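You operate a simulated robot arm through the tools that you are given. There is no shell and no other tool. Be economical: measure what you need, move in short steps, check, and stop when the job is done.

You are at the controls of a simulated two-armed robot. One attempt, no reset.

Task
Hold the half shut while latching it, turn the baffle in, then zero.
Fine: side port screw tight too; lamp switch and shutter lever stay as they are.

It is judged by the outcome, as a careful person would: the job done as asked, and still so three seconds after it is handed in. It fails if anything else is knocked over, pushed out of place, dropped, spilled or broken.

Robot
Two 7-joint arms with two-finger parallel grippers on one trunk, on a base that drives. Base frame: it is fixed to the floor where the robot stands at the start and does not move with it; the origin is under the middle of the robot, x ahead of it, y to its left, z up. Lengths are in cm, angles in degrees, forces in N, time in s.
The left shoulder is at the start at [5, 16.8, 107.2], the right one opposite. With the tool pointing down near the work surface each hand reaches from about 22 to 66 cm from the robot's upright axis, wherever it stands, measured 20 degrees to its own side. Places, roughly: baffle knob [30, 40, 90]; range selector [80, -60, 90]; red latch lever [40, 0, 90]; red shutter lever [60, 60, 90]; side port screw [20, 40, 110]; sliding half of the sphere [50, 20, 100]; sphere lamp switch [70, -40, 90]. Payload 1.57 kg a hand.
The TCP of each hand is the grasp point between the finger pads, 3 cm short of the fingertips. In the tool frame z runs along the fingers and y along their closing line. Largest opening 8 cm; finger width 1.7, thickness 1.2; the body of the gripper, 4 by 8.2 cm, starts 8 cm behind the TCP.
Orientation is that of the tool frame in the base frame, as a unit quaternion [x, y, z, w]. With the fingers straight down and closing along the base's y, the tool's x points along the base's -x, its y along +y and its z along -z.

Tools
- The arms move only by the tool apply_moves. It takes "left_motion", "right_motion" or both (then of equal length, played together; a hand with none holds still); each is a list of rows, each a list of 6 numbers: the shift along the base's x, y, z in cm, then the turn, a rotation vector about the base's x, y, z in degrees. In form: [[dx, dy, dz, ax, ay, az], ...]. A call has 1 to 12 rows; each row shifts and turns the commanded pose from where the row before left it. "left_gripper" and "right_gripper" are, for a hand that has rows, the finger opening in cm, from 0 to 8, set as the call begins (left out, the last holds). Each row takes 0.2 s and may step no farther than 5 cm and 8.6 degrees from the row before; otherwise, or with a gripper value out of range, the whole call is refused. A pose out of reach is approached as far as the arm can. The call stops where the force on the tool passes 40 N (or 10 N more than at its start, if that is more) or the arm is blocked; 0.2 s more then pass. Each finger travels about 4.5 cm/s and halts on what it meets, pressing with about 43 N; the grip force reading is that of the motor and also rises with nothing between the fingers. The clock runs only during rows and for 0.2 s after the last one: add rows that do not move to give the fingers time. The reply holds the time, the measured pose of the TCP, the force on the tool along the base axes, the opening and the grip force, in the units named above and with some noise, with the torque about the TCP (base axes, N m) and any sound that the robot's microphone picked up.
- Cameras (640 x 400 px; columns grow to the right, rows downward): "scene" is now at [12.02, 2.9, 127.25]; the picture's right is [0.34, -0.94, 0.00], its down [-0.62, -0.22, -0.75] and it looks along [0.71, 0.25, -0.66] (base axes); focal length 214 px, centre (320, 200). "left" rides on the left gripper at [7.2, 0.6, -12.2] in its tool frame; the picture's right is [-0.09, 1.00, 0.00], its down [-0.84, -0.08, -0.54] and it looks along [-0.54, -0.05, 0.84] (tool axes); focal length 238 px, centre (320, 200). "right" rides on the right gripper at [7.2, -0.7, -12.2] in its tool frame; the picture's right is [0.09, 1.00, 0.00], its down [-0.84, 0.08, -0.54] and it looks along [-0.54, 0.05, 0.84] (tool axes); focal length 238 px, centre (320, 200). There is no depth. A picture from a camera that has moved, and an enlarged one, comes with that camera's place and axes in the base frame and with its lens.
- grab_frame(camera): a new picture of that camera. It takes no simulated time.
- lift_body(by): slides the trunk up (or, below 0, down) by that many cm; the arms and the scene camera ride with it, the base frame stays. It gives what a move gives, with no picture.
- steer(legs): drives the robot by 1 to 6 legs, each [ahead, left, turn to the left] in cm, cm and degrees, along the robot's own axes; the way and the turn of a leg run together, so that a leg with both is an arc; at most 150 cm and 180 degrees a leg. The arms and the cameras ride along, it lands a little off, and it stops where it bumps. It gives what a move gives.
- head_to(pan, tilt): turns the head with the scene camera to pan (to the left, within 80 degrees either way) and tilt (down, from -29 to 69), counted from straight ahead of the robot. It gives what a move gives.
- close_up(camera, box): a new picture of the part [left, top, right, bottom] of that camera's present view, enlarged. It takes no simulated time.
- finish_job(): hands the job in; it is judged then, once.

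Work in short steps. Places have to be worked out from the pictures, the camera data and where the tool is seen: move nearer, look again, correct. Check each grasp and each placing, and mend what went wrong. You have 120 turns and 108 pictures in all, those below and enlarged ones among them. Open the grippers and draw the arms clear of the work before you hand the job in, unless the task says otherwise; then end with one line.

The tools are called after "Request:" by a JSON object that holds its "fn" and its "kwargs". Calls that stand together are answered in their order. apply_moves: Moves the arms, as the interface text tells. Its arguments: {"type":"object","properties":{"left_motion":{"type":"array"},"left_gripper":{"type":"number"},"right_motion":{"type":"array"},"right_gripper":{"type":"number"}},"required":[]} The other tools are called the same way: lift_body (by) slides the trunk up or down; steer (legs) drives the base; head_to (pan, tilt) turns the head that bears the scene camera; grab_frame (camera) takes a picture; close_up (camera, box) takes an enlarged picture of a part of a camera's view; finish_job () hands the job in.

At the start:

```text
time: 0.0
left_position: [21.29, 18.71, 99.95]
left_ee_rot: [0.001, 1.0, 0.0, 0.0]
left_force: [0.0, 0.3, 0.4]
left_ft_torque: [-0.01, 0.0, 0.0]
left_finger_gap: 8.02
left_finger_force: 0.1
right_position: [41.0, 1.26, 100.04]
right_ee_rot: [0.001, 1.0, 0.001, -0.001]
right_force: [-0.2, -0.1, 0.2]
right_ft_torque: [0.0, 0.0, 0.03]
right_finger_gap: 8.03
right_finger_force: 0.1
trunk travel left (down, up): [-24.1, 20.2]
robot x, y, heading: [-0.1, -0.07, 0.1]
head pan, tilt: [19.7, 41.4]
```

scene: 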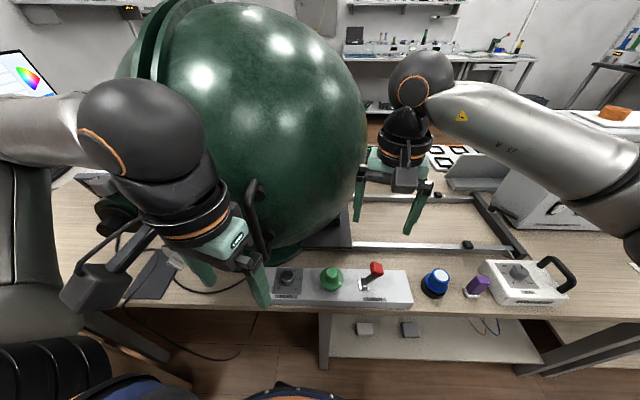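
right: 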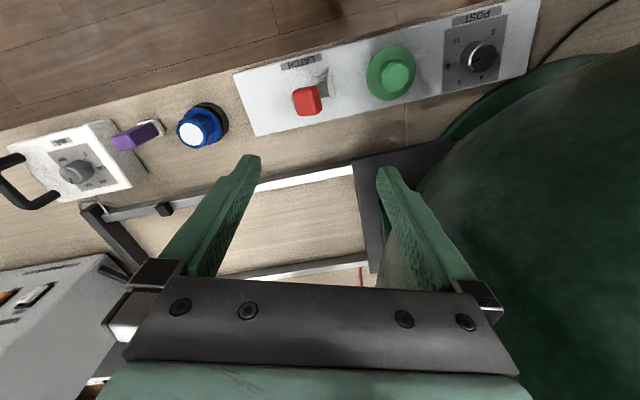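
left: 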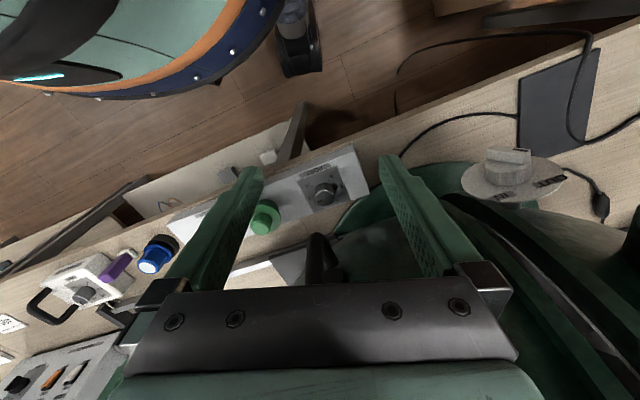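

The scene shows an integrating sphere, a front panel with a POST knob, a green knob and a red LATCH lever, then a blue button and a purple item. I'll zoom in to identify each one.

Request:
{"fn": "close_up", "kwargs": {"camera": "scene", "box": [240, 230, 420, 320]}}

Request:
{"fn": "close_up", "kwargs": {"camera": "scene", "box": [400, 220, 600, 320]}}

Request:
{"fn": "close_up", "kwargs": {"camera": "left", "box": [380, 100, 640, 260]}}

Request:
{"fn": "close_up", "kwargs": {"camera": "right", "box": [220, 0, 560, 200]}}

```text
3.56 times, centred on (330, 275) of scene
camera zoom: at [12.02, 2.9, 127.25], right [0.34, -0.94, 0.0], down [-0.62, -0.22, -0.75], along [0.71, 0.25, -0.66], focal length 763 px, centre (284, -67)
```

zoom: 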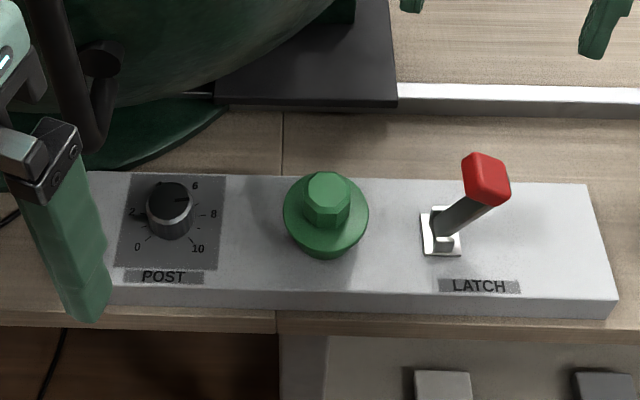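

```text
3.20 times, centred on (500, 270) of scene
camera zoom: at [12.02, 2.9, 127.25], right [0.34, -0.94, 0.0], down [-0.62, -0.22, -0.75], along [0.71, 0.25, -0.66], focal length 686 px, centre (-256, -24)
```

zoom: 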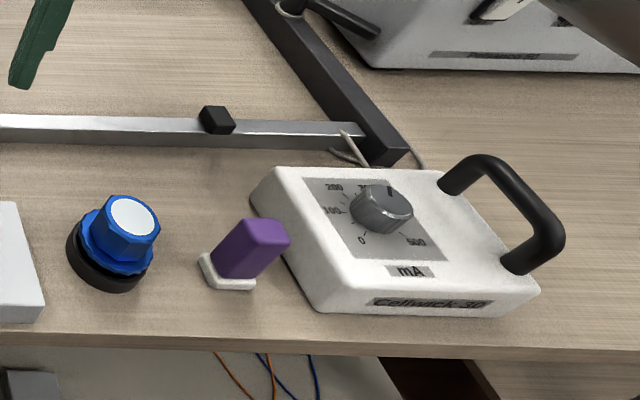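

```text
2.46 times, centred on (510, 180) of left
camera zoom: at [14.05, 19.52, 112.12], right [0.09, 1.0, 0.0], down [0.84, -0.08, 0.54], along [0.54, -0.05, -0.84], focal length 587 px, centre (-148, 249)
```

zoom: 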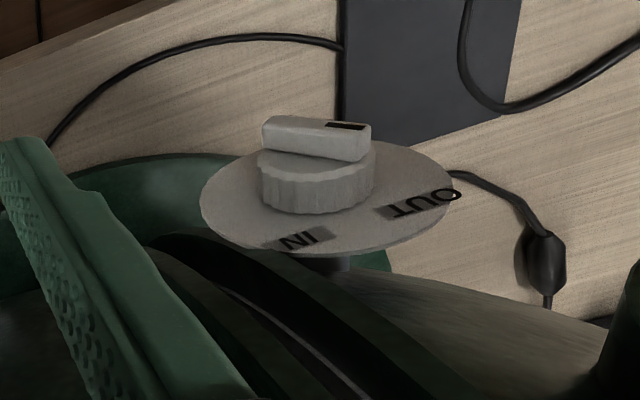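

```text
1.88 times, centred on (390, 100) of right
camera zoom: at [33.83, 0.54, 112.14], right [-0.09, 1.0, 0.0], down [0.84, 0.08, 0.54], along [0.54, 0.05, -0.84], focal length 449 px, centre (188, 388)
```

zoom: 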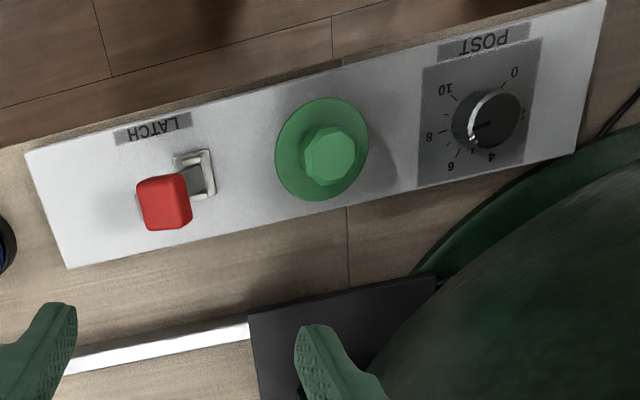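

I'll pan the head to view the left side and the far right.

Request:
{"fn": "head_to", "kwargs": {"pan": 50, "tilt": 35}}

Request:
{"fn": "grab_frame", "kwargs": {"camera": "scene"}}

Request:
{"fn": "head_to", "kwargs": {"pan": -30, "tilt": 35}}

Request:
{"fn": "grab_frame", "kwargs": {"camera": "scene"}}

```text
time: 0.9
left_position: [21.33, 18.71, 99.99]
left_ee_rot: [0.0, 1.0, -0.001, 0.001]
left_force: [0.5, -0.3, -0.2]
left_ft_torque: [0.0, -0.02, 0.03]
left_finger_gap: 8.02
left_finger_force: 0.0
right_position: [41.05, 1.25, 99.97]
right_ee_rot: [0.0, 1.0, -0.001, -0.001]
right_force: [0.1, 0.5, -0.8]
right_ft_torque: [0.01, 0.0, 0.01]
right_finger_gap: 8.01
right_finger_force: 0.0
trunk travel left (down, up): [-24.1, 20.2]
robot x, y, heading: [-0.19, 0.07, -0.1]
head pan, tilt: [50.0, 35.0]
```

```text
100 pictures are left
camera scene: at [9.77, 6.81, 128.21], right [0.77, -0.64, 0.0], down [-0.37, -0.44, -0.82], along [0.53, 0.63, -0.57], focal length 214 px, centre (320, 200)
```

scene: 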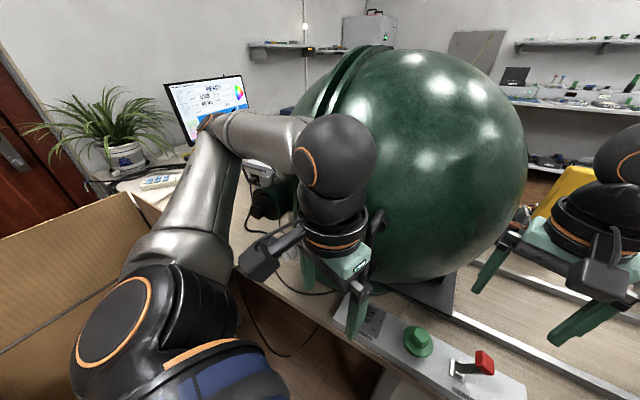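

```text
time: 2.5
left_position: [21.37, 18.75, 100.08]
left_ee_rot: [0.0, 1.0, -0.002, 0.0]
left_force: [-0.1, -0.1, -0.3]
left_ft_torque: [-0.01, 0.01, -0.02]
left_finger_gap: 8.01
left_finger_force: 0.1
right_position: [41.07, 1.23, 100.09]
right_ee_rot: [0.0, 1.0, 0.001, 0.0]
right_force: [0.2, -0.2, -0.4]
right_ft_torque: [0.0, 0.02, -0.03]
right_finger_gap: 8.03
right_finger_force: 0.1
trunk travel left (down, up): [-24.1, 20.2]
robot x, y, heading: [-0.15, 0.32, 0.2]
head pan, tilt: [-30.0, 35.0]
```

```text
99 pictures are left
camera scene: at [11.73, -4.33, 128.21], right [-0.5, -0.87, 0.0], down [-0.5, 0.29, -0.82], along [0.71, -0.41, -0.57], focal length 214 px, centre (320, 200)
```

scene: 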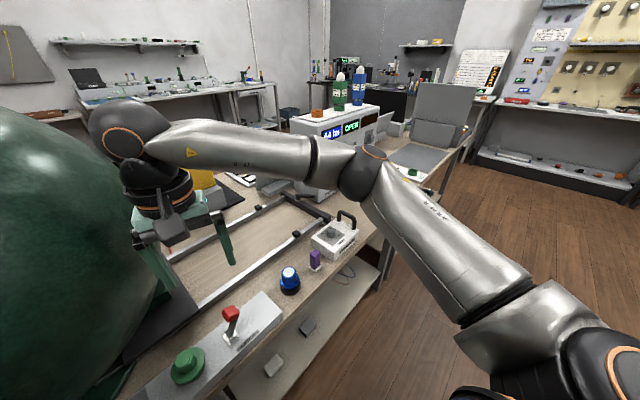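

There's an instrument with an "OPEN" display on the right and a screen on the left. I'll zoom on these.

Request:
{"fn": "close_up", "kwargs": {"camera": "scene", "box": [270, 70, 430, 200]}}

Request:
{"fn": "head_to", "kwargs": {"pan": 60, "tilt": 25}}

Request:
{"fn": "close_up", "kwargs": {"camera": "scene", "box": [160, 80, 320, 180]}}

```text
3.08 times, centred on (350, 135) of scene
camera zoom: at [11.73, -4.33, 128.21], right [-0.5, -0.87, 0.0], down [-0.5, 0.29, -0.82], along [0.71, -0.41, -0.57], focal length 660 px, centre (228, 400)
```

zoom: 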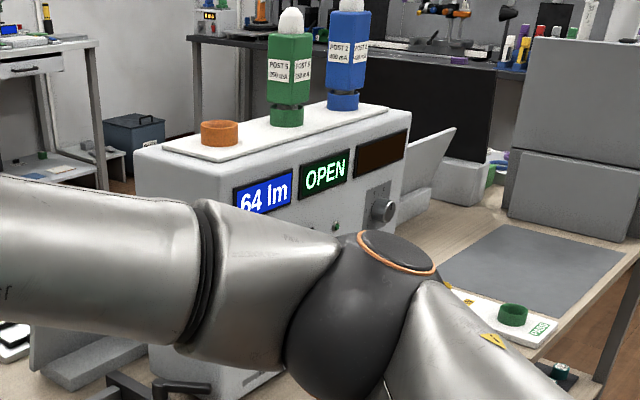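

```text
time: 4.1
left_position: [21.27, 18.65, 100.0]
left_ee_rot: [0.0, 1.0, -0.001, 0.001]
left_force: [-0.2, 0.1, 0.0]
left_ft_torque: [0.01, -0.02, -0.02]
left_finger_gap: 8.0
left_finger_force: 0.0
right_position: [40.93, 1.32, 99.92]
right_ee_rot: [0.0, 1.0, -0.001, 0.0]
right_force: [0.6, -0.7, 0.0]
right_ft_torque: [0.01, -0.03, 0.02]
right_finger_gap: 7.98
right_finger_force: 0.0
trunk travel left (down, up): [-24.1, 20.2]
robot x, y, heading: [-0.28, -0.22, 0.2]
head pan, tilt: [60.0, 25.0]
```

```text
4.00 times, centred on (240, 130) of scene
camera zoom: at [8.71, 8.05, 129.79], right [0.87, -0.5, 0.0], down [-0.21, -0.37, -0.91], along [0.45, 0.78, -0.42], focal length 858 px, centre (640, 480)
```

zoom: 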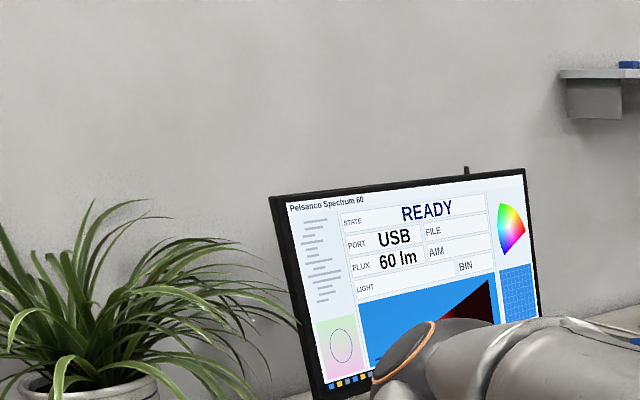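

The meter shows "64 lm / OPEN"; I need to see its buttons. I'll draw the right arm back to uncover it.

Request:
{"fn": "apply_moves", "kwargs": {"right_motion": [[-3, -3, 2, 0, 0, 0], [-3, -4, 2, 0, 0, 0], [-3, -4, 2, 0, 0, 0], [-3, -4, 2, 0, 0, 0], [-2, -4, 2, 0, 0, 0], [0, -4, 0, 0, 0, 0]]}}

Request:
{"fn": "head_to", "kwargs": {"pan": -25, "tilt": 35}}

Request:
{"fn": "grab_frame", "kwargs": {"camera": "scene"}}

```text
refused: row 2 steps farther than a row can; nothing moved
```

```text
time: 5.7
left_position: [21.49, 18.77, 99.94]
left_ee_rot: [-0.001, 1.0, -0.002, 0.0]
left_force: [0.2, -0.9, 0.7]
left_ft_torque: [0.01, -0.01, 0.03]
left_finger_gap: 8.03
left_finger_force: 0.1
right_position: [41.07, 1.35, 100.12]
right_ee_rot: [0.0, 1.0, -0.002, 0.0]
right_force: [-0.9, 0.3, 1.4]
right_ft_torque: [-0.03, 0.02, 0.01]
right_finger_gap: 8.0
right_finger_force: 0.1
trunk travel left (down, up): [-24.1, 20.2]
robot x, y, heading: [0.27, -0.05, 0.0]
head pan, tilt: [-25.0, 35.0]
```

```text
96 pictures are left
camera scene: at [12.08, -3.65, 128.21], right [-0.42, -0.91, 0.0], down [-0.52, 0.24, -0.82], along [0.74, -0.35, -0.57], focal length 214 px, centre (320, 200)
```

scene: 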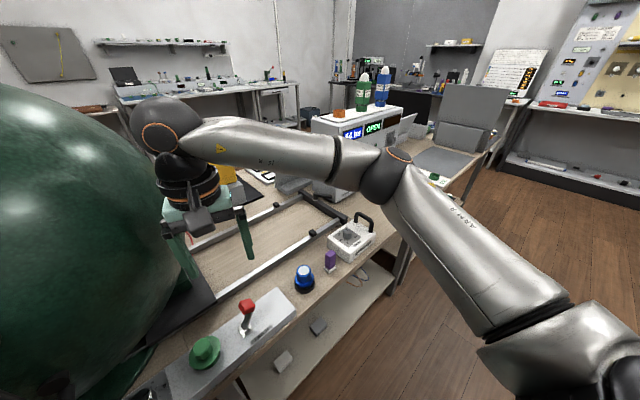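

The row was too long, so I'll repeat with shorter steps.

Request:
{"fn": "apply_moves", "kwargs": {"right_motion": [[-2, -3, 2, 0, 0, 0], [-2, -4, 2, 0, 0, 0], [-2, -4, 2, 0, 0, 0], [-2, -4, 1, 0, 0, 0], [-2, -4, 0, 0, 0, 0], [-2, -4, 0, 0, 0, 0], [-2, -3, 0, 0, 0, 0]]}}

Request:
{"fn": "grab_frame", "kwargs": {"camera": "scene"}}

```text
time: 7.3
left_position: [21.3, 18.71, 100.0]
left_ee_rot: [0.0, 1.0, 0.001, 0.001]
left_force: [0.1, -0.3, -0.4]
left_ft_torque: [0.0, 0.01, 0.0]
left_finger_gap: 7.99
left_finger_force: 0.1
right_position: [26.99, -24.53, 106.71]
right_ee_rot: [0.0, 1.0, 0.0, 0.0]
right_force: [0.2, -0.7, -0.2]
right_ft_torque: [-0.02, -0.02, 0.01]
right_finger_gap: 8.02
right_finger_force: 0.1
trunk travel left (down, up): [-24.1, 20.2]
robot x, y, heading: [0.28, -0.13, 0.1]
head pan, tilt: [-25.0, 35.0]
```

```text
95 pictures are left
camera scene: at [12.04, -3.68, 128.21], right [-0.42, -0.91, 0.0], down [-0.52, 0.24, -0.82], along [0.74, -0.35, -0.57], focal length 214 px, centre (320, 200)
```

scene: 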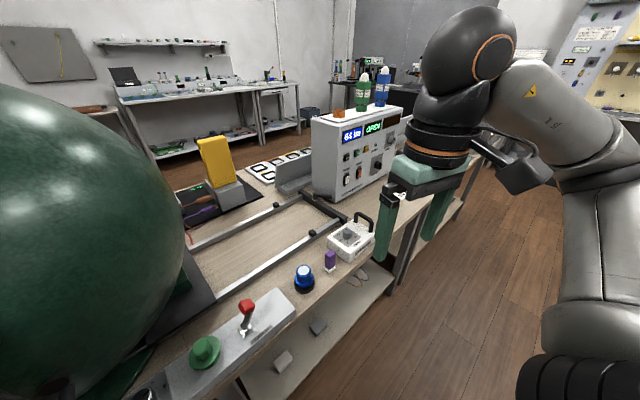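

Now I'll zoom in on the instrument panel and the sliding rails.

Request:
{"fn": "close_up", "kwargs": {"camera": "scene", "box": [305, 100, 415, 205]}}

Request:
{"fn": "close_up", "kwargs": {"camera": "scene", "box": [170, 120, 320, 220]}}

```text
3.81 times, centred on (360, 152) of scene
camera zoom: at [12.04, -3.68, 128.21], right [-0.42, -0.91, 0.0], down [-0.52, 0.24, -0.82], along [0.74, -0.35, -0.57], focal length 817 px, centre (168, 381)
```

zoom: 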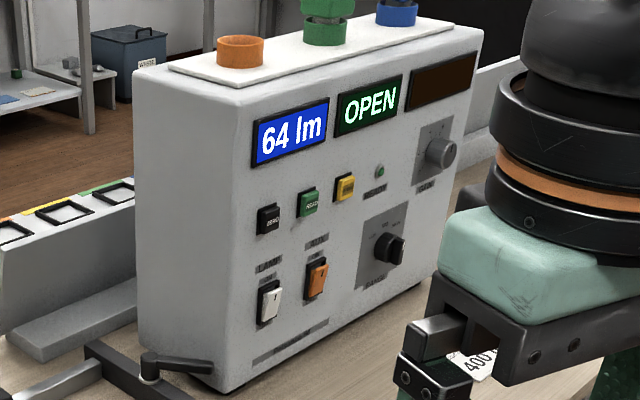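

```text
4.00 times, centred on (245, 170) of scene
camera zoom: at [12.04, -3.68, 128.21], right [-0.42, -0.91, 0.0], down [-0.52, 0.24, -0.82], along [0.74, -0.35, -0.57], focal length 858 px, centre (620, 320)
```

zoom: 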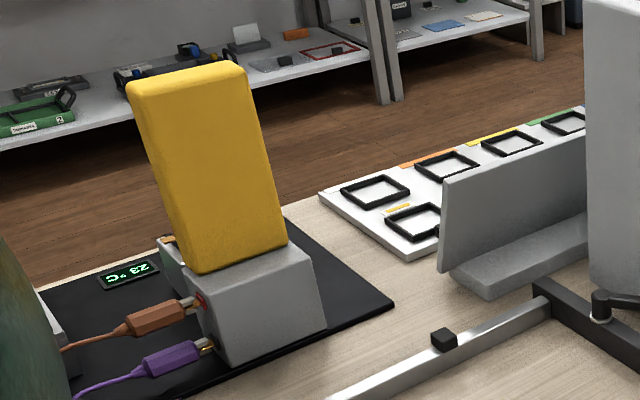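

The meter has a black ZERO button and a white LAMP switch that I must leave alone. I'll pull the left arm back and up to see the sphere's seam and handle.

Request:
{"fn": "apply_moves", "kwargs": {"left_motion": [[-2, 3, 2, 0, 0, 0], [-2, 3, 2, 0, 0, 0], [-1, 4, 2, 0, 0, 0], [0, 4, 2, 0, 0, 0], [0, 4, 2, 0, 0, 0]]}}

Request:
{"fn": "head_to", "kwargs": {"pan": 40, "tilt": 35}}

Request:
{"fn": "grab_frame", "kwargs": {"camera": "scene"}}

Request:
{"fn": "grab_frame", "kwargs": {"camera": "left"}}

```text
time: 8.5
left_position: [19.88, 29.72, 108.14]
left_ee_rot: [0.0, 1.0, -0.001, 0.0]
left_force: [-0.4, 0.1, 0.2]
left_ft_torque: [0.01, 0.01, 0.03]
left_finger_gap: 8.02
left_finger_force: 0.0
left hand out of reach, approached as far as the arm can: row 1, 3, 4, 5
right_position: [27.03, -24.7, 106.65]
right_ee_rot: [-0.001, 1.0, 0.0, 0.0]
right_force: [0.4, 0.5, -0.2]
right_ft_torque: [0.04, -0.04, 0.01]
right_finger_gap: 7.99
right_finger_force: 0.1
trunk travel left (down, up): [-24.1, 20.2]
robot x, y, heading: [0.02, -0.04, -0.2]
head pan, tilt: [-25.0, 35.0]
```

```text
time: 9.9
left_position: [19.92, 29.46, 107.93]
left_ee_rot: [0.0, 1.0, -0.001, 0.0]
left_force: [0.1, -0.7, -0.2]
left_ft_torque: [-0.02, -0.02, -0.03]
left_finger_gap: 8.0
left_finger_force: 0.1
right_position: [27.02, -24.61, 106.71]
right_ee_rot: [0.001, 1.0, 0.0, 0.0]
right_force: [-0.8, -0.3, 0.2]
right_ft_torque: [0.01, 0.03, 0.01]
right_finger_gap: 8.01
right_finger_force: 0.1
trunk travel left (down, up): [-24.1, 20.2]
robot x, y, heading: [0.26, 0.25, -0.2]
head pan, tilt: [40.0, 35.0]
```

```text
92 pictures are left
camera scene: at [10.85, 5.73, 128.21], right [0.64, -0.77, 0.0], down [-0.44, -0.37, -0.82], along [0.63, 0.53, -0.57], focal length 214 px, centre (320, 200)
```

scene: 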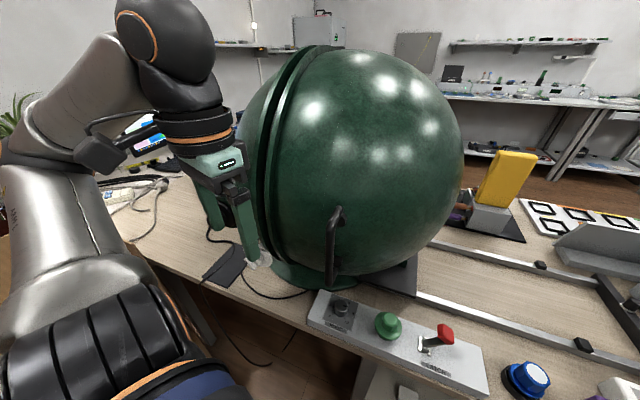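

```text
91 pictures are left
camera left: at [12.54, 30.37, 120.13], right [0.09, 1.0, 0.0], down [0.84, -0.08, 0.54], along [0.54, -0.05, -0.84], focal length 238 px, centre (320, 200)
```

left: 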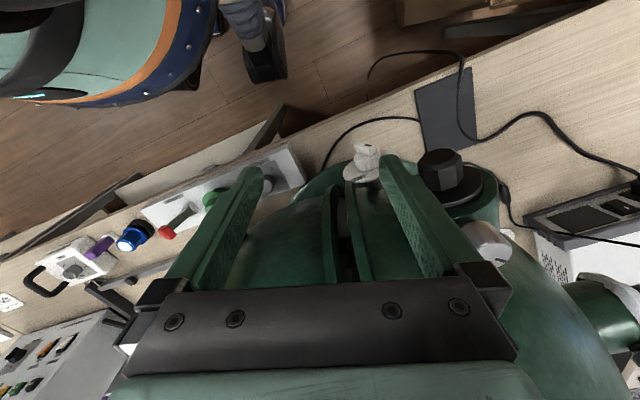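

The gap between flanges shows the handled right half must slide left (+y). I'll zoom on the handle and the gap.

Request:
{"fn": "close_up", "kwargs": {"camera": "scene", "box": [240, 180, 460, 320]}}

Request:
{"fn": "close_up", "kwargs": {"camera": "left", "box": [300, 100, 520, 260]}}

Request:
{"fn": "head_to", "kwargs": {"pan": 45, "tilt": 15}}

Request:
{"fn": "grab_frame", "kwargs": {"camera": "scene"}}

```text
2.86 times, centred on (350, 250) of scene
camera zoom: at [10.85, 5.73, 128.21], right [0.64, -0.77, 0.0], down [-0.44, -0.37, -0.82], along [0.63, 0.53, -0.57], focal length 613 px, centre (234, 57)
```

zoom: 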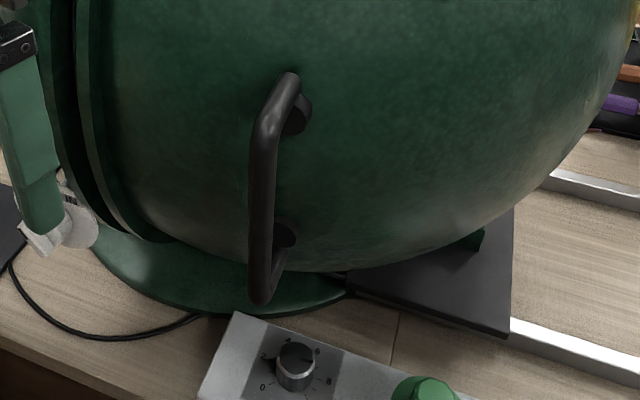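

```text
2.50 times, centred on (410, 180) of left
camera zoom: at [12.54, 30.37, 120.13], right [0.09, 1.0, 0.0], down [0.84, -0.08, 0.54], along [0.54, -0.05, -0.84], focal length 596 px, centre (95, 250)
```

zoom: 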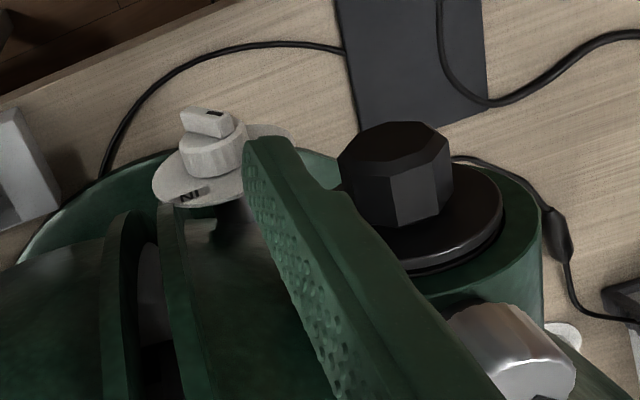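

```text
time: 10.7
left_position: [19.81, 29.51, 107.99]
left_ee_rot: [0.0, 1.0, 0.0, 0.0]
left_force: [-0.1, -0.1, 0.2]
left_ft_torque: [0.01, -0.01, -0.01]
left_finger_gap: 8.0
left_finger_force: 0.0
right_position: [26.96, -24.55, 106.71]
right_ee_rot: [0.0, 1.0, 0.0, 0.0]
right_force: [0.0, -0.4, 0.4]
right_ft_torque: [-0.03, 0.0, 0.0]
right_finger_gap: 8.0
right_finger_force: 0.0
trunk travel left (down, up): [-24.1, 20.2]
robot x, y, heading: [0.22, -0.09, 0.2]
head pan, tilt: [45.0, 15.0]
```

```text
88 pictures are left
camera scene: at [10.71, 6.67, 131.4], right [0.71, -0.71, 0.0], down [-0.18, -0.18, -0.97], along [0.68, 0.68, -0.26], focal length 214 px, centre (320, 200)
```

scene: 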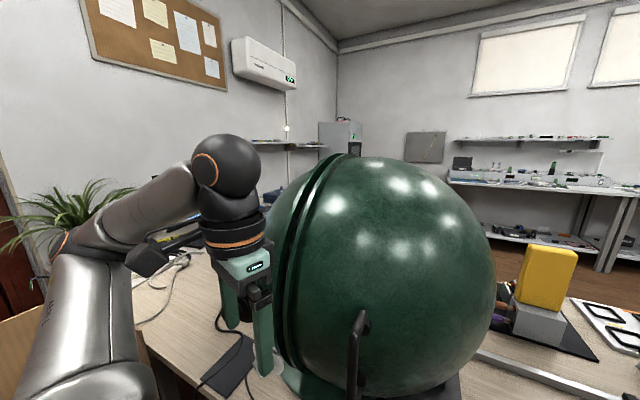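

The handle bar is vertical at about (29, 19), z 94–108, and the baffle knob is near (24, 35, 94). I'll back the base 12 cm for arm room, then look at the latch with the right hand and at the left side.

Request:
{"fn": "steer", "kwargs": {"legs": [[-12, 0, 0]]}}

Request:
{"fn": "head_to", "kwargs": {"pan": 40, "tilt": 38}}

Request:
{"fn": "grab_frame", "kwargs": {"camera": "scene"}}

Request:
{"fn": "grab_frame", "kwargs": {"camera": "left"}}

```text
time: 11.9
left_position: [7.9, 29.56, 108.08]
left_ee_rot: [-0.001, 1.0, -0.001, 0.0]
left_force: [-0.7, -0.1, -0.2]
left_ft_torque: [-0.01, -0.02, 0.02]
left_finger_gap: 8.04
left_finger_force: 0.0
right_position: [14.85, -24.49, 106.87]
right_ee_rot: [0.0, 1.0, 0.0, 0.0]
right_force: [-1.0, 0.0, 0.8]
right_ft_torque: [-0.02, -0.02, 0.01]
right_finger_gap: 8.0
right_finger_force: 0.1
trunk travel left (down, up): [-24.1, 20.2]
robot x, y, heading: [-12.18, -0.1, 0.0]
head pan, tilt: [45.0, 15.0]
```

```text
time: 12.8
left_position: [7.89, 29.47, 107.96]
left_ee_rot: [-0.001, 1.0, -0.001, 0.0]
left_force: [-0.4, 0.8, -0.2]
left_ft_torque: [0.05, -0.03, 0.02]
left_finger_gap: 8.01
left_finger_force: 0.1
right_position: [14.98, -24.53, 106.67]
right_ee_rot: [0.0, 1.0, 0.0, 0.0]
right_force: [-0.2, 0.0, -0.1]
right_ft_torque: [-0.04, -0.03, -0.01]
right_finger_gap: 7.99
right_finger_force: 0.1
trunk travel left (down, up): [-24.1, 20.2]
robot x, y, heading: [-12.15, 0.37, 0.2]
head pan, tilt: [40.0, 38.0]
```

```text
87 pictures are left
camera scene: at [-1.31, 5.62, 127.76], right [0.64, -0.77, 0.0], down [-0.47, -0.4, -0.79], along [0.6, 0.51, -0.62], focal length 214 px, centre (320, 200)
```

scene: 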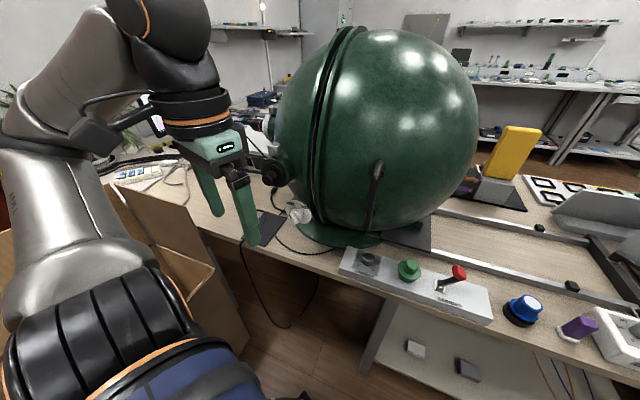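

```text
86 pictures are left
camera left: at [0.51, 30.37, 120.15], right [0.09, 1.0, 0.0], down [0.84, -0.08, 0.54], along [0.54, -0.05, -0.84], focal length 238 px, centre (320, 200)
```

left: 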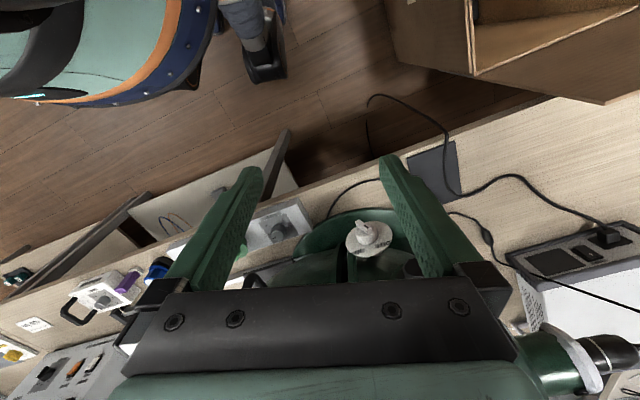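

The left side parts are more visible now, so I'll zoom on them.

Request:
{"fn": "close_up", "kwargs": {"camera": "scene", "box": [240, 100, 400, 240]}}

Request:
{"fn": "close_up", "kwargs": {"camera": "scene", "box": [330, 230, 510, 330]}}

```text
2.86 times, centred on (320, 170) of scene
camera zoom: at [-1.31, 5.62, 127.76], right [0.64, -0.77, 0.0], down [-0.47, -0.4, -0.79], along [0.6, 0.51, -0.62], focal length 613 px, centre (320, 286)
```

zoom: 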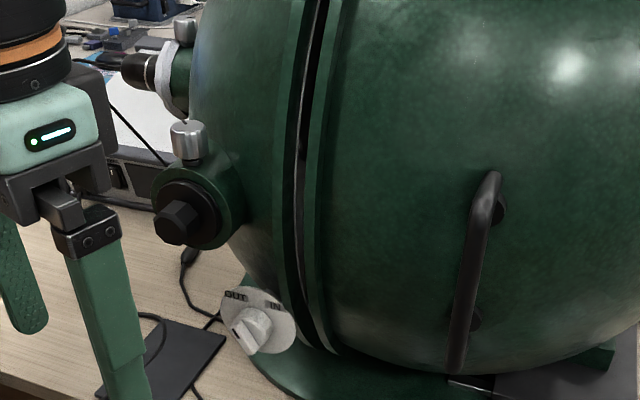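

```text
3.56 times, centred on (420, 280) of scene
camera zoom: at [-1.31, 5.62, 127.76], right [0.64, -0.77, 0.0], down [-0.47, -0.4, -0.79], along [0.6, 0.51, -0.62], focal length 763 px, centre (-36, -84)
```

zoom: 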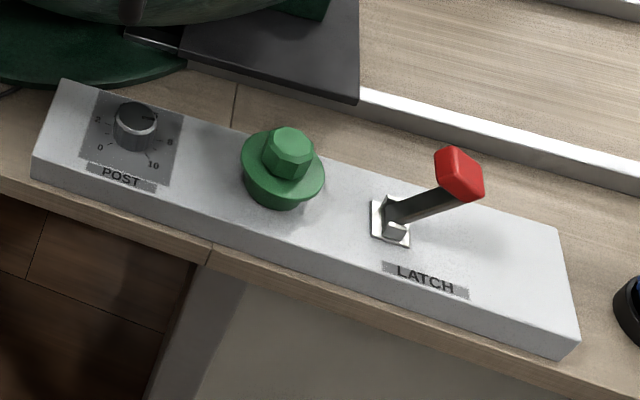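

The silver thumbscrew on the side port is at about (25, 41, 108), and the baffle pointer is near OUT. First I'll bring the left hand behind the handle with the fingers tilted slightly forward.

Request:
{"fn": "apply_moves", "kwargs": {"left_motion": [[3, -3.5, -1, 0, 0, 0], [3, -3.5, -1, 0, 0, 0], [3, -3.5, -2, 0, 0, 0], [3, 0, -1, 0, -5, 0], [0, 0, -1, 0, -7, 0], [0, 0, 0, 0, -8, 0]], "left_gripper": 6}}

Request:
{"fn": "grab_frame", "kwargs": {"camera": "left"}}

Request:
{"fn": "grab_frame", "kwargs": {"camera": "scene"}}

```text
refused: row 3 steps farther than a row can; nothing moved
```

```text
83 pictures are left
camera left: at [0.51, 30.37, 120.15], right [0.09, 1.0, 0.0], down [0.84, -0.08, 0.54], along [0.54, -0.05, -0.84], focal length 238 px, centre (320, 200)
```

left: 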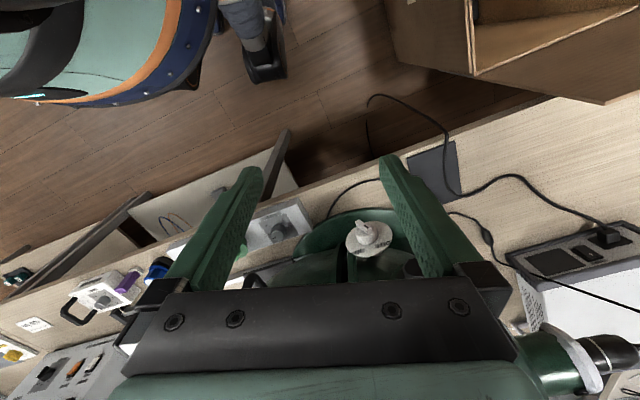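

```text
82 pictures are left
camera scene: at [-1.31, 5.62, 127.76], right [0.64, -0.77, 0.0], down [-0.47, -0.4, -0.79], along [0.6, 0.51, -0.62], focal length 214 px, centre (320, 200)
```

scene: 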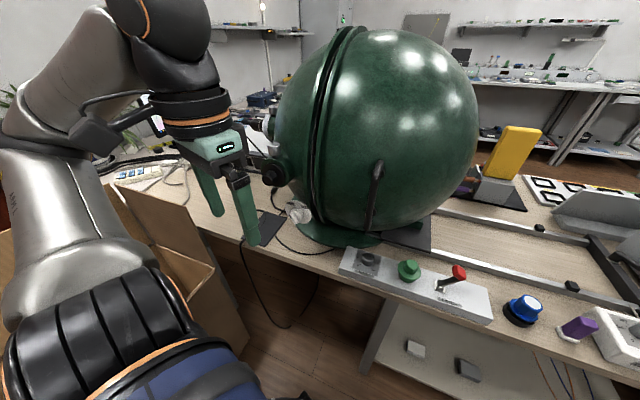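

One row was 5.02 cm, so I'll resend it with smaller rows.

Request:
{"fn": "apply_moves", "kwargs": {"left_motion": [[3, -3, -1, 0, 0, 0], [3, -3, -1, 0, 0, 0], [3, -3, -1, 0, 0, 0], [3, -1.5, -2, 0, -5, 0], [0, 0, -1, 0, -7, 0], [0, 0, 0, 0, -8, 0]], "left_gripper": 6}}

```text
time: 14.2
left_position: [19.87, 18.91, 102.05]
left_ee_rot: [-0.002, 0.985, -0.001, 0.175]
left_force: [0.1, 0.3, 0.2]
left_ft_torque: [-0.01, -0.01, 0.01]
left_finger_gap: 5.99
left_finger_force: 0.1
right_position: [14.98, -24.55, 106.65]
right_ee_rot: [0.0, 1.0, 0.0, 0.0]
right_force: [-0.5, 0.1, 0.3]
right_ft_torque: [0.03, 0.0, -0.02]
right_finger_gap: 7.99
right_finger_force: 0.1
trunk travel left (down, up): [-24.1, 20.2]
robot x, y, heading: [-11.77, 0.25, -0.1]
head pan, tilt: [40.0, 38.0]
```

The tilt is right, with fingers forward. I'll check alignment with the bar.

Request:
{"fn": "grab_frame", "kwargs": {"camera": "left"}}

Request:
{"fn": "close_up", "kwargs": {"camera": "scene", "box": [260, 120, 420, 260]}}

```text
81 pictures are left
camera left: at [8.83, 19.74, 110.9], right [0.08, 1.0, 0.03], down [0.6, -0.07, 0.8], along [0.8, -0.05, -0.6], focal length 238 px, centre (320, 200)
```

left: 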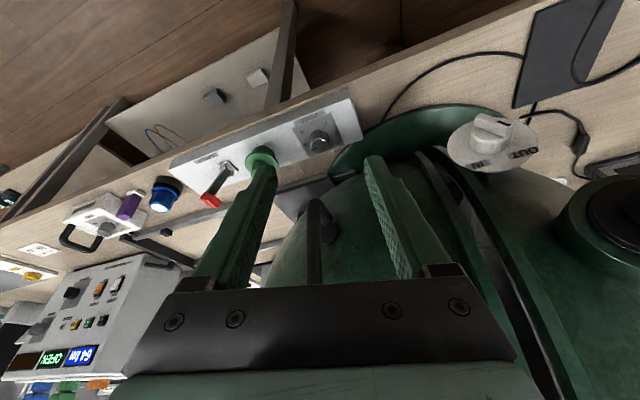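

```text
2.86 times, centred on (340, 190) of scene
camera zoom: at [-1.33, 5.62, 127.76], right [0.64, -0.77, 0.0], down [-0.47, -0.4, -0.79], along [0.6, 0.51, -0.62], focal length 613 px, centre (263, 229)
```

zoom: 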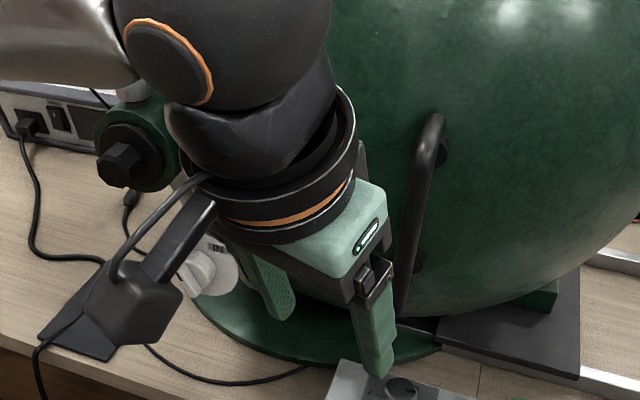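

The bar lies between the fingers at about y≈18, so I'll advance onto it.

Request:
{"fn": "apply_moves", "kwargs": {"left_motion": [[3, -0.5, 0, 0, 0, 0], [3, -0.3, 0, 0, 0, 0], [2, 0, 0, 0, 0, 0], [1.2, 0, 0, 0, 0, 0]]}}

Request:
{"fn": "grab_frame", "kwargs": {"camera": "left"}}

Request:
{"fn": "close_up", "kwargs": {"camera": "scene", "box": [280, 120, 440, 260]}}

```text
time: 15.2
left_position: [28.58, 18.13, 102.25]
left_ee_rot: [0.003, 0.985, -0.001, 0.171]
left_force: [-35.1, -8.4, 4.7]
left_ft_torque: [0.2, -0.17, 0.93]
left_finger_gap: 5.83
left_finger_force: 0.1
right_position: [14.64, -24.61, 106.81]
right_ee_rot: [-0.001, 1.0, 0.0, 0.003]
right_force: [-0.8, 0.5, -0.3]
right_ft_torque: [-0.01, 0.0, 0.01]
right_finger_gap: 7.99
right_finger_force: 0.1
trunk travel left (down, up): [-24.1, 20.2]
robot x, y, heading: [-12.14, -0.61, 0.1]
head pan, tilt: [40.0, 38.0]
```

```text
79 pictures are left
camera left: at [17.47, 18.9, 111.24], right [0.09, 1.0, 0.03], down [0.6, -0.08, 0.79], along [0.79, -0.05, -0.61], focal length 238 px, centre (320, 200)
```

left: 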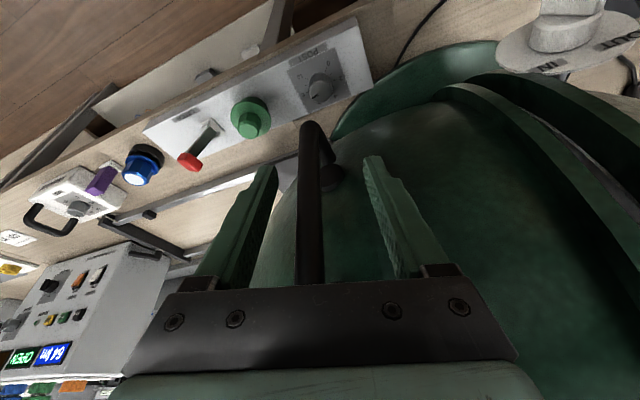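

```text
2.86 times, centred on (360, 190) of scene
camera zoom: at [-1.82, 5.49, 127.81], right [0.64, -0.77, 0.0], down [-0.47, -0.4, -0.79], along [0.61, 0.51, -0.61], focal length 613 px, centre (206, 229)
```

zoom: 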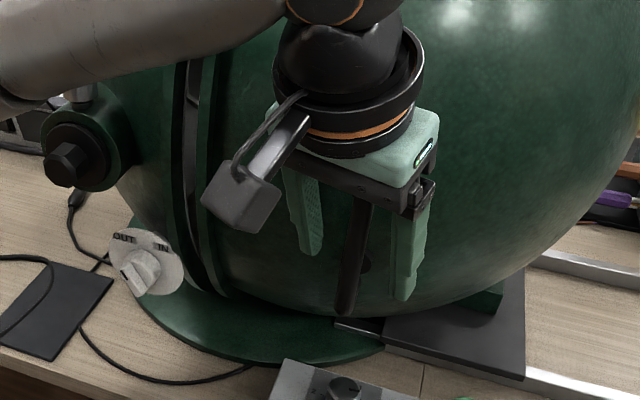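

The left fingertip is touching the sphere. I'll back off 0.8 cm and close on the bar.

Request:
{"fn": "apply_moves", "kwargs": {"left_motion": [[-0.9, 0, 0, 0, 0, 0], [0, -0.3, 0, 0, 0, 0]]}}

Request:
{"fn": "apply_moves", "kwargs": {"left_motion": [[0, 0, 0, 0, 0, 0], [0, 0, 0, 0, 0, 0], [0, 0, 0, 0, 0, 0], [0, 0, 0, 0, 0, 0]], "left_gripper": 1}}

Request:
{"fn": "grab_frame", "kwargs": {"camera": "left"}}

```text
time: 15.8
left_position: [28.26, 17.97, 102.18]
left_ee_rot: [-0.003, 0.985, 0.0, 0.175]
left_force: [0.7, 0.6, 2.0]
left_ft_torque: [-0.1, 0.13, 0.01]
left_finger_gap: 5.98
left_finger_force: 0.1
right_position: [15.12, -24.52, 106.72]
right_ee_rot: [0.0, 1.0, 0.0, 0.0]
right_force: [0.0, -0.2, 0.4]
right_ft_torque: [-0.01, -0.02, -0.02]
right_finger_gap: 7.98
right_finger_force: 0.0
trunk travel left (down, up): [-24.1, 20.2]
robot x, y, heading: [-12.08, 0.03, -0.1]
head pan, tilt: [40.0, 38.0]
```

```text
time: 16.8
left_position: [28.21, 17.89, 102.09]
left_ee_rot: [0.002, 0.985, -0.002, 0.174]
left_force: [-1.4, -5.5, 4.3]
left_ft_torque: [-0.08, -0.28, 0.04]
left_finger_gap: 1.65
left_finger_force: 3.9
right_position: [15.08, -24.63, 106.68]
right_ee_rot: [0.0, 1.0, 0.0, 0.0]
right_force: [-0.1, 0.5, 0.0]
right_ft_torque: [-0.01, -0.01, 0.01]
right_finger_gap: 8.03
right_finger_force: 0.1
trunk travel left (down, up): [-24.1, 20.2]
robot x, y, heading: [-11.96, 0.1, 0.3]
head pan, tilt: [40.0, 38.0]
```

```text
77 pictures are left
camera left: at [17.06, 18.59, 111.04], right [0.09, 1.0, 0.03], down [0.6, -0.08, 0.8], along [0.79, -0.05, -0.6], focal length 238 px, centre (320, 200)
```

left: 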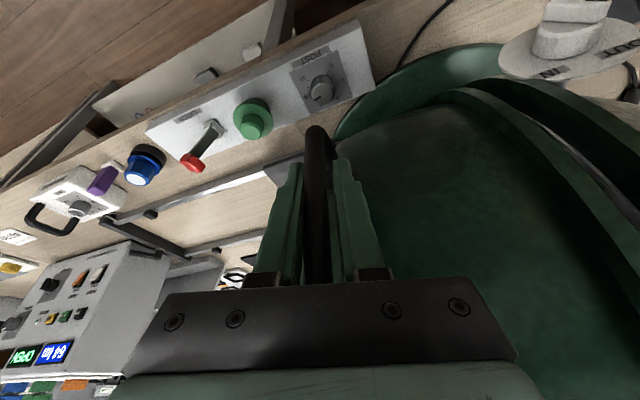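

The bar is gripped (gap 1.65). From the rail picture the slide direction is about (-0.28, 0.96); I'll pull gently along it.

Request:
{"fn": "apply_moves", "kwargs": {"left_motion": [[-0.14, 0.48, 0, 0, 0, 0], [-0.14, 0.48, 0, 0, 0, 0], [-0.14, 0.48, 0, 0, 0, 0]]}}

```text
time: 17.6
left_position: [27.64, 19.23, 102.08]
left_ee_rot: [0.0, 0.985, 0.0, 0.174]
left_force: [-5.2, -12.4, 2.9]
left_ft_torque: [0.2, -0.29, 0.05]
left_finger_gap: 1.9
left_finger_force: 5.2
right_position: [14.91, -24.71, 106.76]
right_ee_rot: [0.0, 1.0, 0.001, 0.0]
right_force: [-0.2, 0.3, 0.1]
right_ft_torque: [0.01, -0.03, 0.0]
right_finger_gap: 8.01
right_finger_force: 0.1
trunk travel left (down, up): [-24.1, 20.2]
robot x, y, heading: [-12.25, -0.03, 0.0]
head pan, tilt: [40.0, 38.0]
```

It slides with about 12 N, so I'll continue.

Request:
{"fn": "apply_moves", "kwargs": {"left_motion": [[-0.14, 0.48, 0, 0, 0, 0], [-0.14, 0.48, 0, 0, 0, 0], [-0.14, 0.48, 0, 0, 0, 0]]}}

Request:
{"fn": "grab_frame", "kwargs": {"camera": "left"}}

```text
time: 18.4
left_position: [27.52, 20.38, 102.02]
left_ee_rot: [0.001, 0.985, -0.002, 0.175]
left_force: [10.8, -26.2, 4.5]
left_ft_torque: [1.0, 0.41, 0.3]
left_finger_gap: 3.27
left_finger_force: 13.3
right_position: [15.2, -24.92, 106.65]
right_ee_rot: [0.001, 1.0, 0.001, -0.001]
right_force: [0.9, -0.4, -0.3]
right_ft_torque: [-0.01, -0.02, -0.04]
right_finger_gap: 8.02
right_finger_force: 0.1
trunk travel left (down, up): [-24.1, 20.2]
robot x, y, heading: [-11.71, -0.03, 0.1]
head pan, tilt: [40.0, 38.0]
```

```text
76 pictures are left
camera left: at [16.41, 21.23, 110.98], right [0.09, 1.0, 0.03], down [0.6, -0.08, 0.8], along [0.8, -0.05, -0.6], focal length 238 px, centre (320, 200)
```

left: 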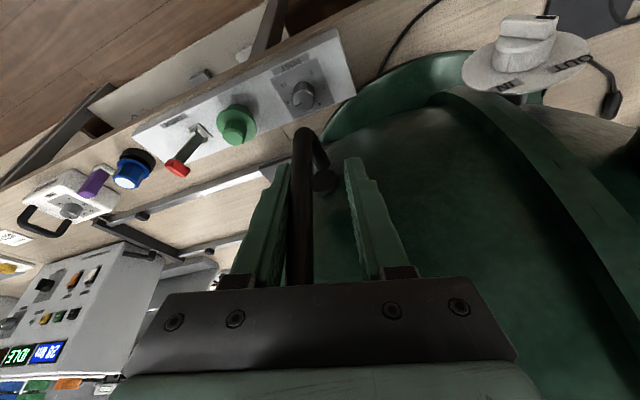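

The meter changed from OPEN to IDLE, so the half looks shut. I'll verify with zooms.

Request:
{"fn": "close_up", "kwargs": {"camera": "scene", "box": [260, 100, 420, 260]}}

Request:
{"fn": "close_up", "kwargs": {"camera": "left", "box": [120, 80, 360, 240]}}

Request:
{"fn": "close_up", "kwargs": {"camera": "left", "box": [0, 230, 160, 390]}}

```text
2.50 times, centred on (340, 180) of scene
camera zoom: at [-1.2, 5.24, 127.76], right [0.64, -0.77, 0.0], down [-0.47, -0.39, -0.79], along [0.6, 0.51, -0.61], focal length 536 px, centre (270, 250)
```

zoom: 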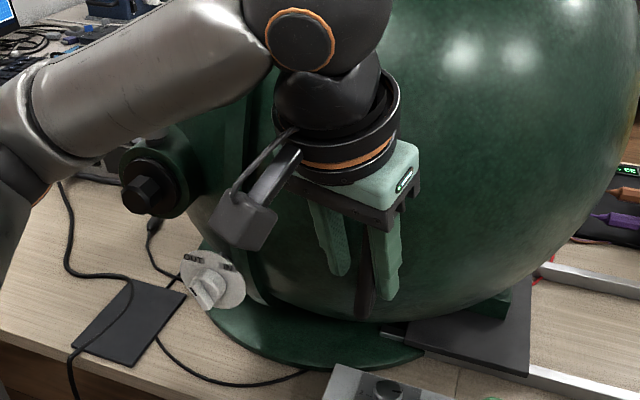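

```text
2.50 times, centred on (240, 160) of left
camera zoom: at [16.41, 21.23, 110.98], right [0.09, 1.0, 0.03], down [0.6, -0.08, 0.8], along [0.8, -0.05, -0.6], focal length 596 px, centre (520, 300)
```

zoom: 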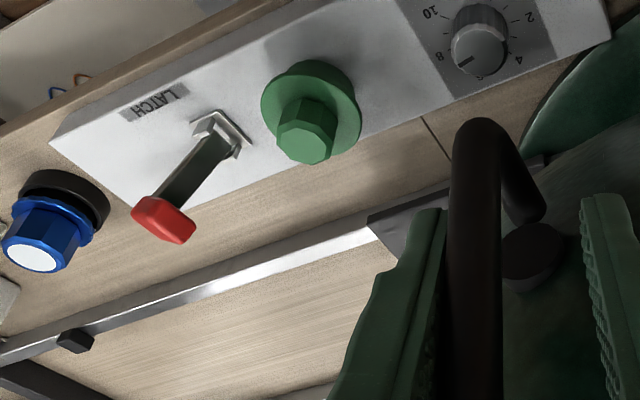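

```text
2.50 times, centred on (80, 310) of left
camera zoom: at [16.41, 21.23, 110.98], right [0.09, 1.0, 0.03], down [0.6, -0.08, 0.8], along [0.8, -0.05, -0.6], focal length 596 px, centre (920, -75)
```

zoom: 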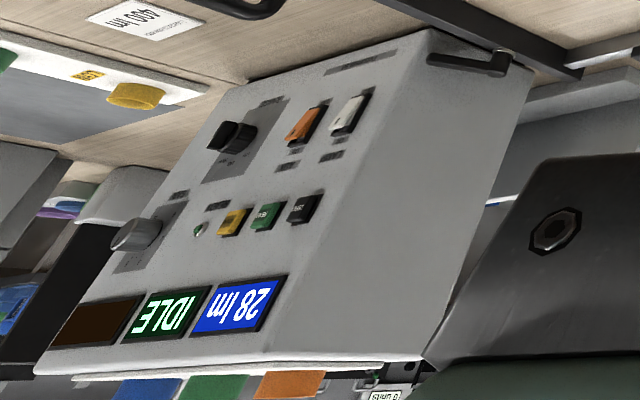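

The half is closed (28 lm, IDLE). I'll keep holding and bring the right hand, closed, to the right side of the latch lever, whose red knob I estimate at (38.9, -0.4, 85.5).

Request:
{"fn": "apply_moves", "kwargs": {"right_motion": [[3.6, 2.4, 0, 0, 0, 0], [3.6, 2.4, 0, 0, 0, 0], [3.6, 2.4, 0, 0, 0, 0], [3.6, 2.4, 0, 0, 0, 0], [3.6, 2.6, -1, 0, 0, 0], [3.6, 2.6, -3, 0, 0, 0], [3, 2.6, -3, 0, 0, 0]], "right_gripper": 0}}

Request:
{"fn": "grab_frame", "kwargs": {"camera": "right"}}

Request:
{"fn": "head_to", "kwargs": {"pan": 10, "tilt": 45}}

Request:
{"fn": "close_up", "kwargs": {"camera": "scene", "box": [200, 120, 440, 300]}}

```text
refused: row 6 steps farther than a row can; nothing moved
```

```text
72 pictures are left
camera right: at [7.89, -25.64, 118.76], right [-0.09, 1.0, 0.0], down [0.84, 0.08, 0.54], along [0.54, 0.05, -0.84], focal length 238 px, centre (320, 200)
```

right: 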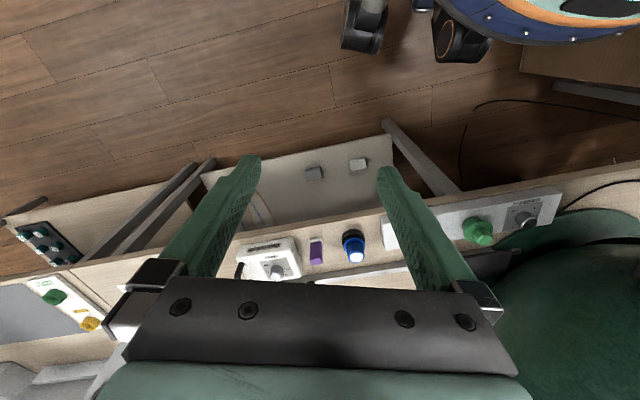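

```text
time: 19.4
left_position: [27.45, 20.37, 102.04]
left_ee_rot: [0.001, 0.985, -0.003, 0.174]
left_force: [9.7, -26.2, 2.3]
left_ft_torque: [0.89, 0.27, 0.35]
left_finger_gap: 3.34
left_finger_force: 12.7
right_position: [15.14, -24.89, 106.62]
right_ee_rot: [0.0, 1.0, 0.001, -0.001]
right_force: [-0.3, 0.1, -0.5]
right_ft_torque: [0.05, 0.04, 0.0]
right_finger_gap: 7.99
right_finger_force: 0.1
trunk travel left (down, up): [-24.1, 20.2]
robot x, y, heading: [-11.67, -0.1, -0.0]
head pan, tilt: [10.0, 45.0]
```

```text
2.22 times, centred on (320, 210) of scene
camera zoom: at [0.18, 1.14, 126.72], right [0.17, -0.98, 0.0], down [-0.7, -0.12, -0.71], along [0.7, 0.13, -0.71], focal length 477 px, centre (320, 178)
```

zoom: 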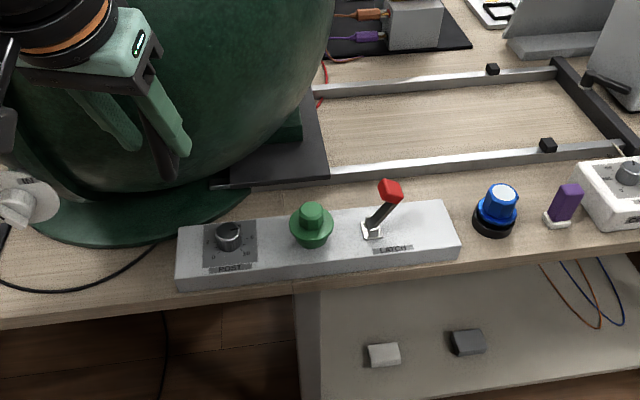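

The left hand still holds. I'll resend the right-hand approach with shorter rows.

Request:
{"fn": "apply_moves", "kwargs": {"right_motion": [[3.5, 2.4, 0, 0, 0, 0], [3.5, 2.4, 0, 0, 0, 0], [3.5, 2.4, 0, 0, 0, 0], [3.5, 2.4, 0, 0, 0, 0], [3.5, 2.6, -1, 0, 0, 0], [3.5, 2.6, -2, 0, 0, 0], [3.3, 2.6, -2.5, 0, 0, 0], [0.5, 1.5, -3, 0, 0, 0]], "right_gripper": 0}}

Request:
{"fn": "grab_frame", "kwargs": {"camera": "right"}}

Request:
{"fn": "close_up", "kwargs": {"camera": "scene", "box": [200, 120, 440, 300]}}

```text
time: 21.2
left_position: [27.33, 20.36, 102.0]
left_ee_rot: [0.001, 0.985, -0.001, 0.175]
left_force: [4.0, -27.1, -0.8]
left_ft_torque: [0.66, 0.24, 0.22]
left_finger_gap: 3.42
left_finger_force: 13.8
right_position: [39.77, -5.65, 98.05]
right_ee_rot: [0.0, 1.0, 0.002, 0.0]
right_force: [-0.1, 0.0, 0.0]
right_ft_torque: [0.0, -0.03, 0.02]
right_finger_gap: 0.0
right_finger_force: 21.8
trunk travel left (down, up): [-24.1, 20.2]
robot x, y, heading: [-12.08, -0.09, 0.1]
head pan, tilt: [10.0, 45.0]
```

```text
70 pictures are left
camera right: at [32.5, -6.49, 110.26], right [-0.09, 1.0, 0.0], down [0.84, 0.08, 0.54], along [0.54, 0.05, -0.84], focal length 238 px, centre (320, 200)
```

right: 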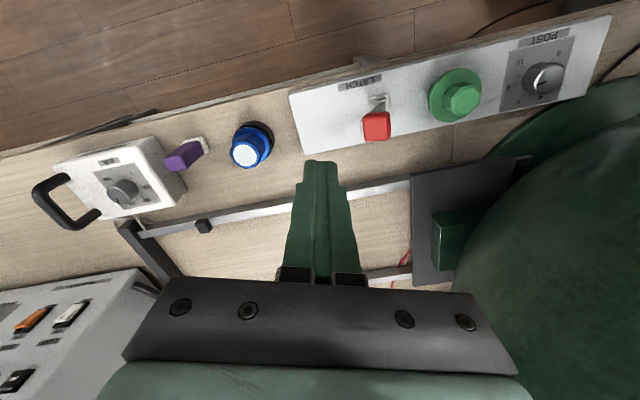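

```text
2.22 times, centred on (320, 210) of scene
camera zoom: at [0.13, 1.16, 126.73], right [0.17, -0.98, 0.0], down [-0.7, -0.12, -0.71], along [0.7, 0.13, -0.71], focal length 477 px, centre (320, 178)
```

zoom: 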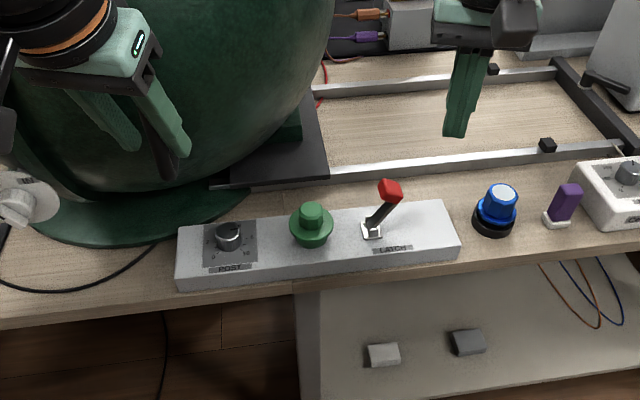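

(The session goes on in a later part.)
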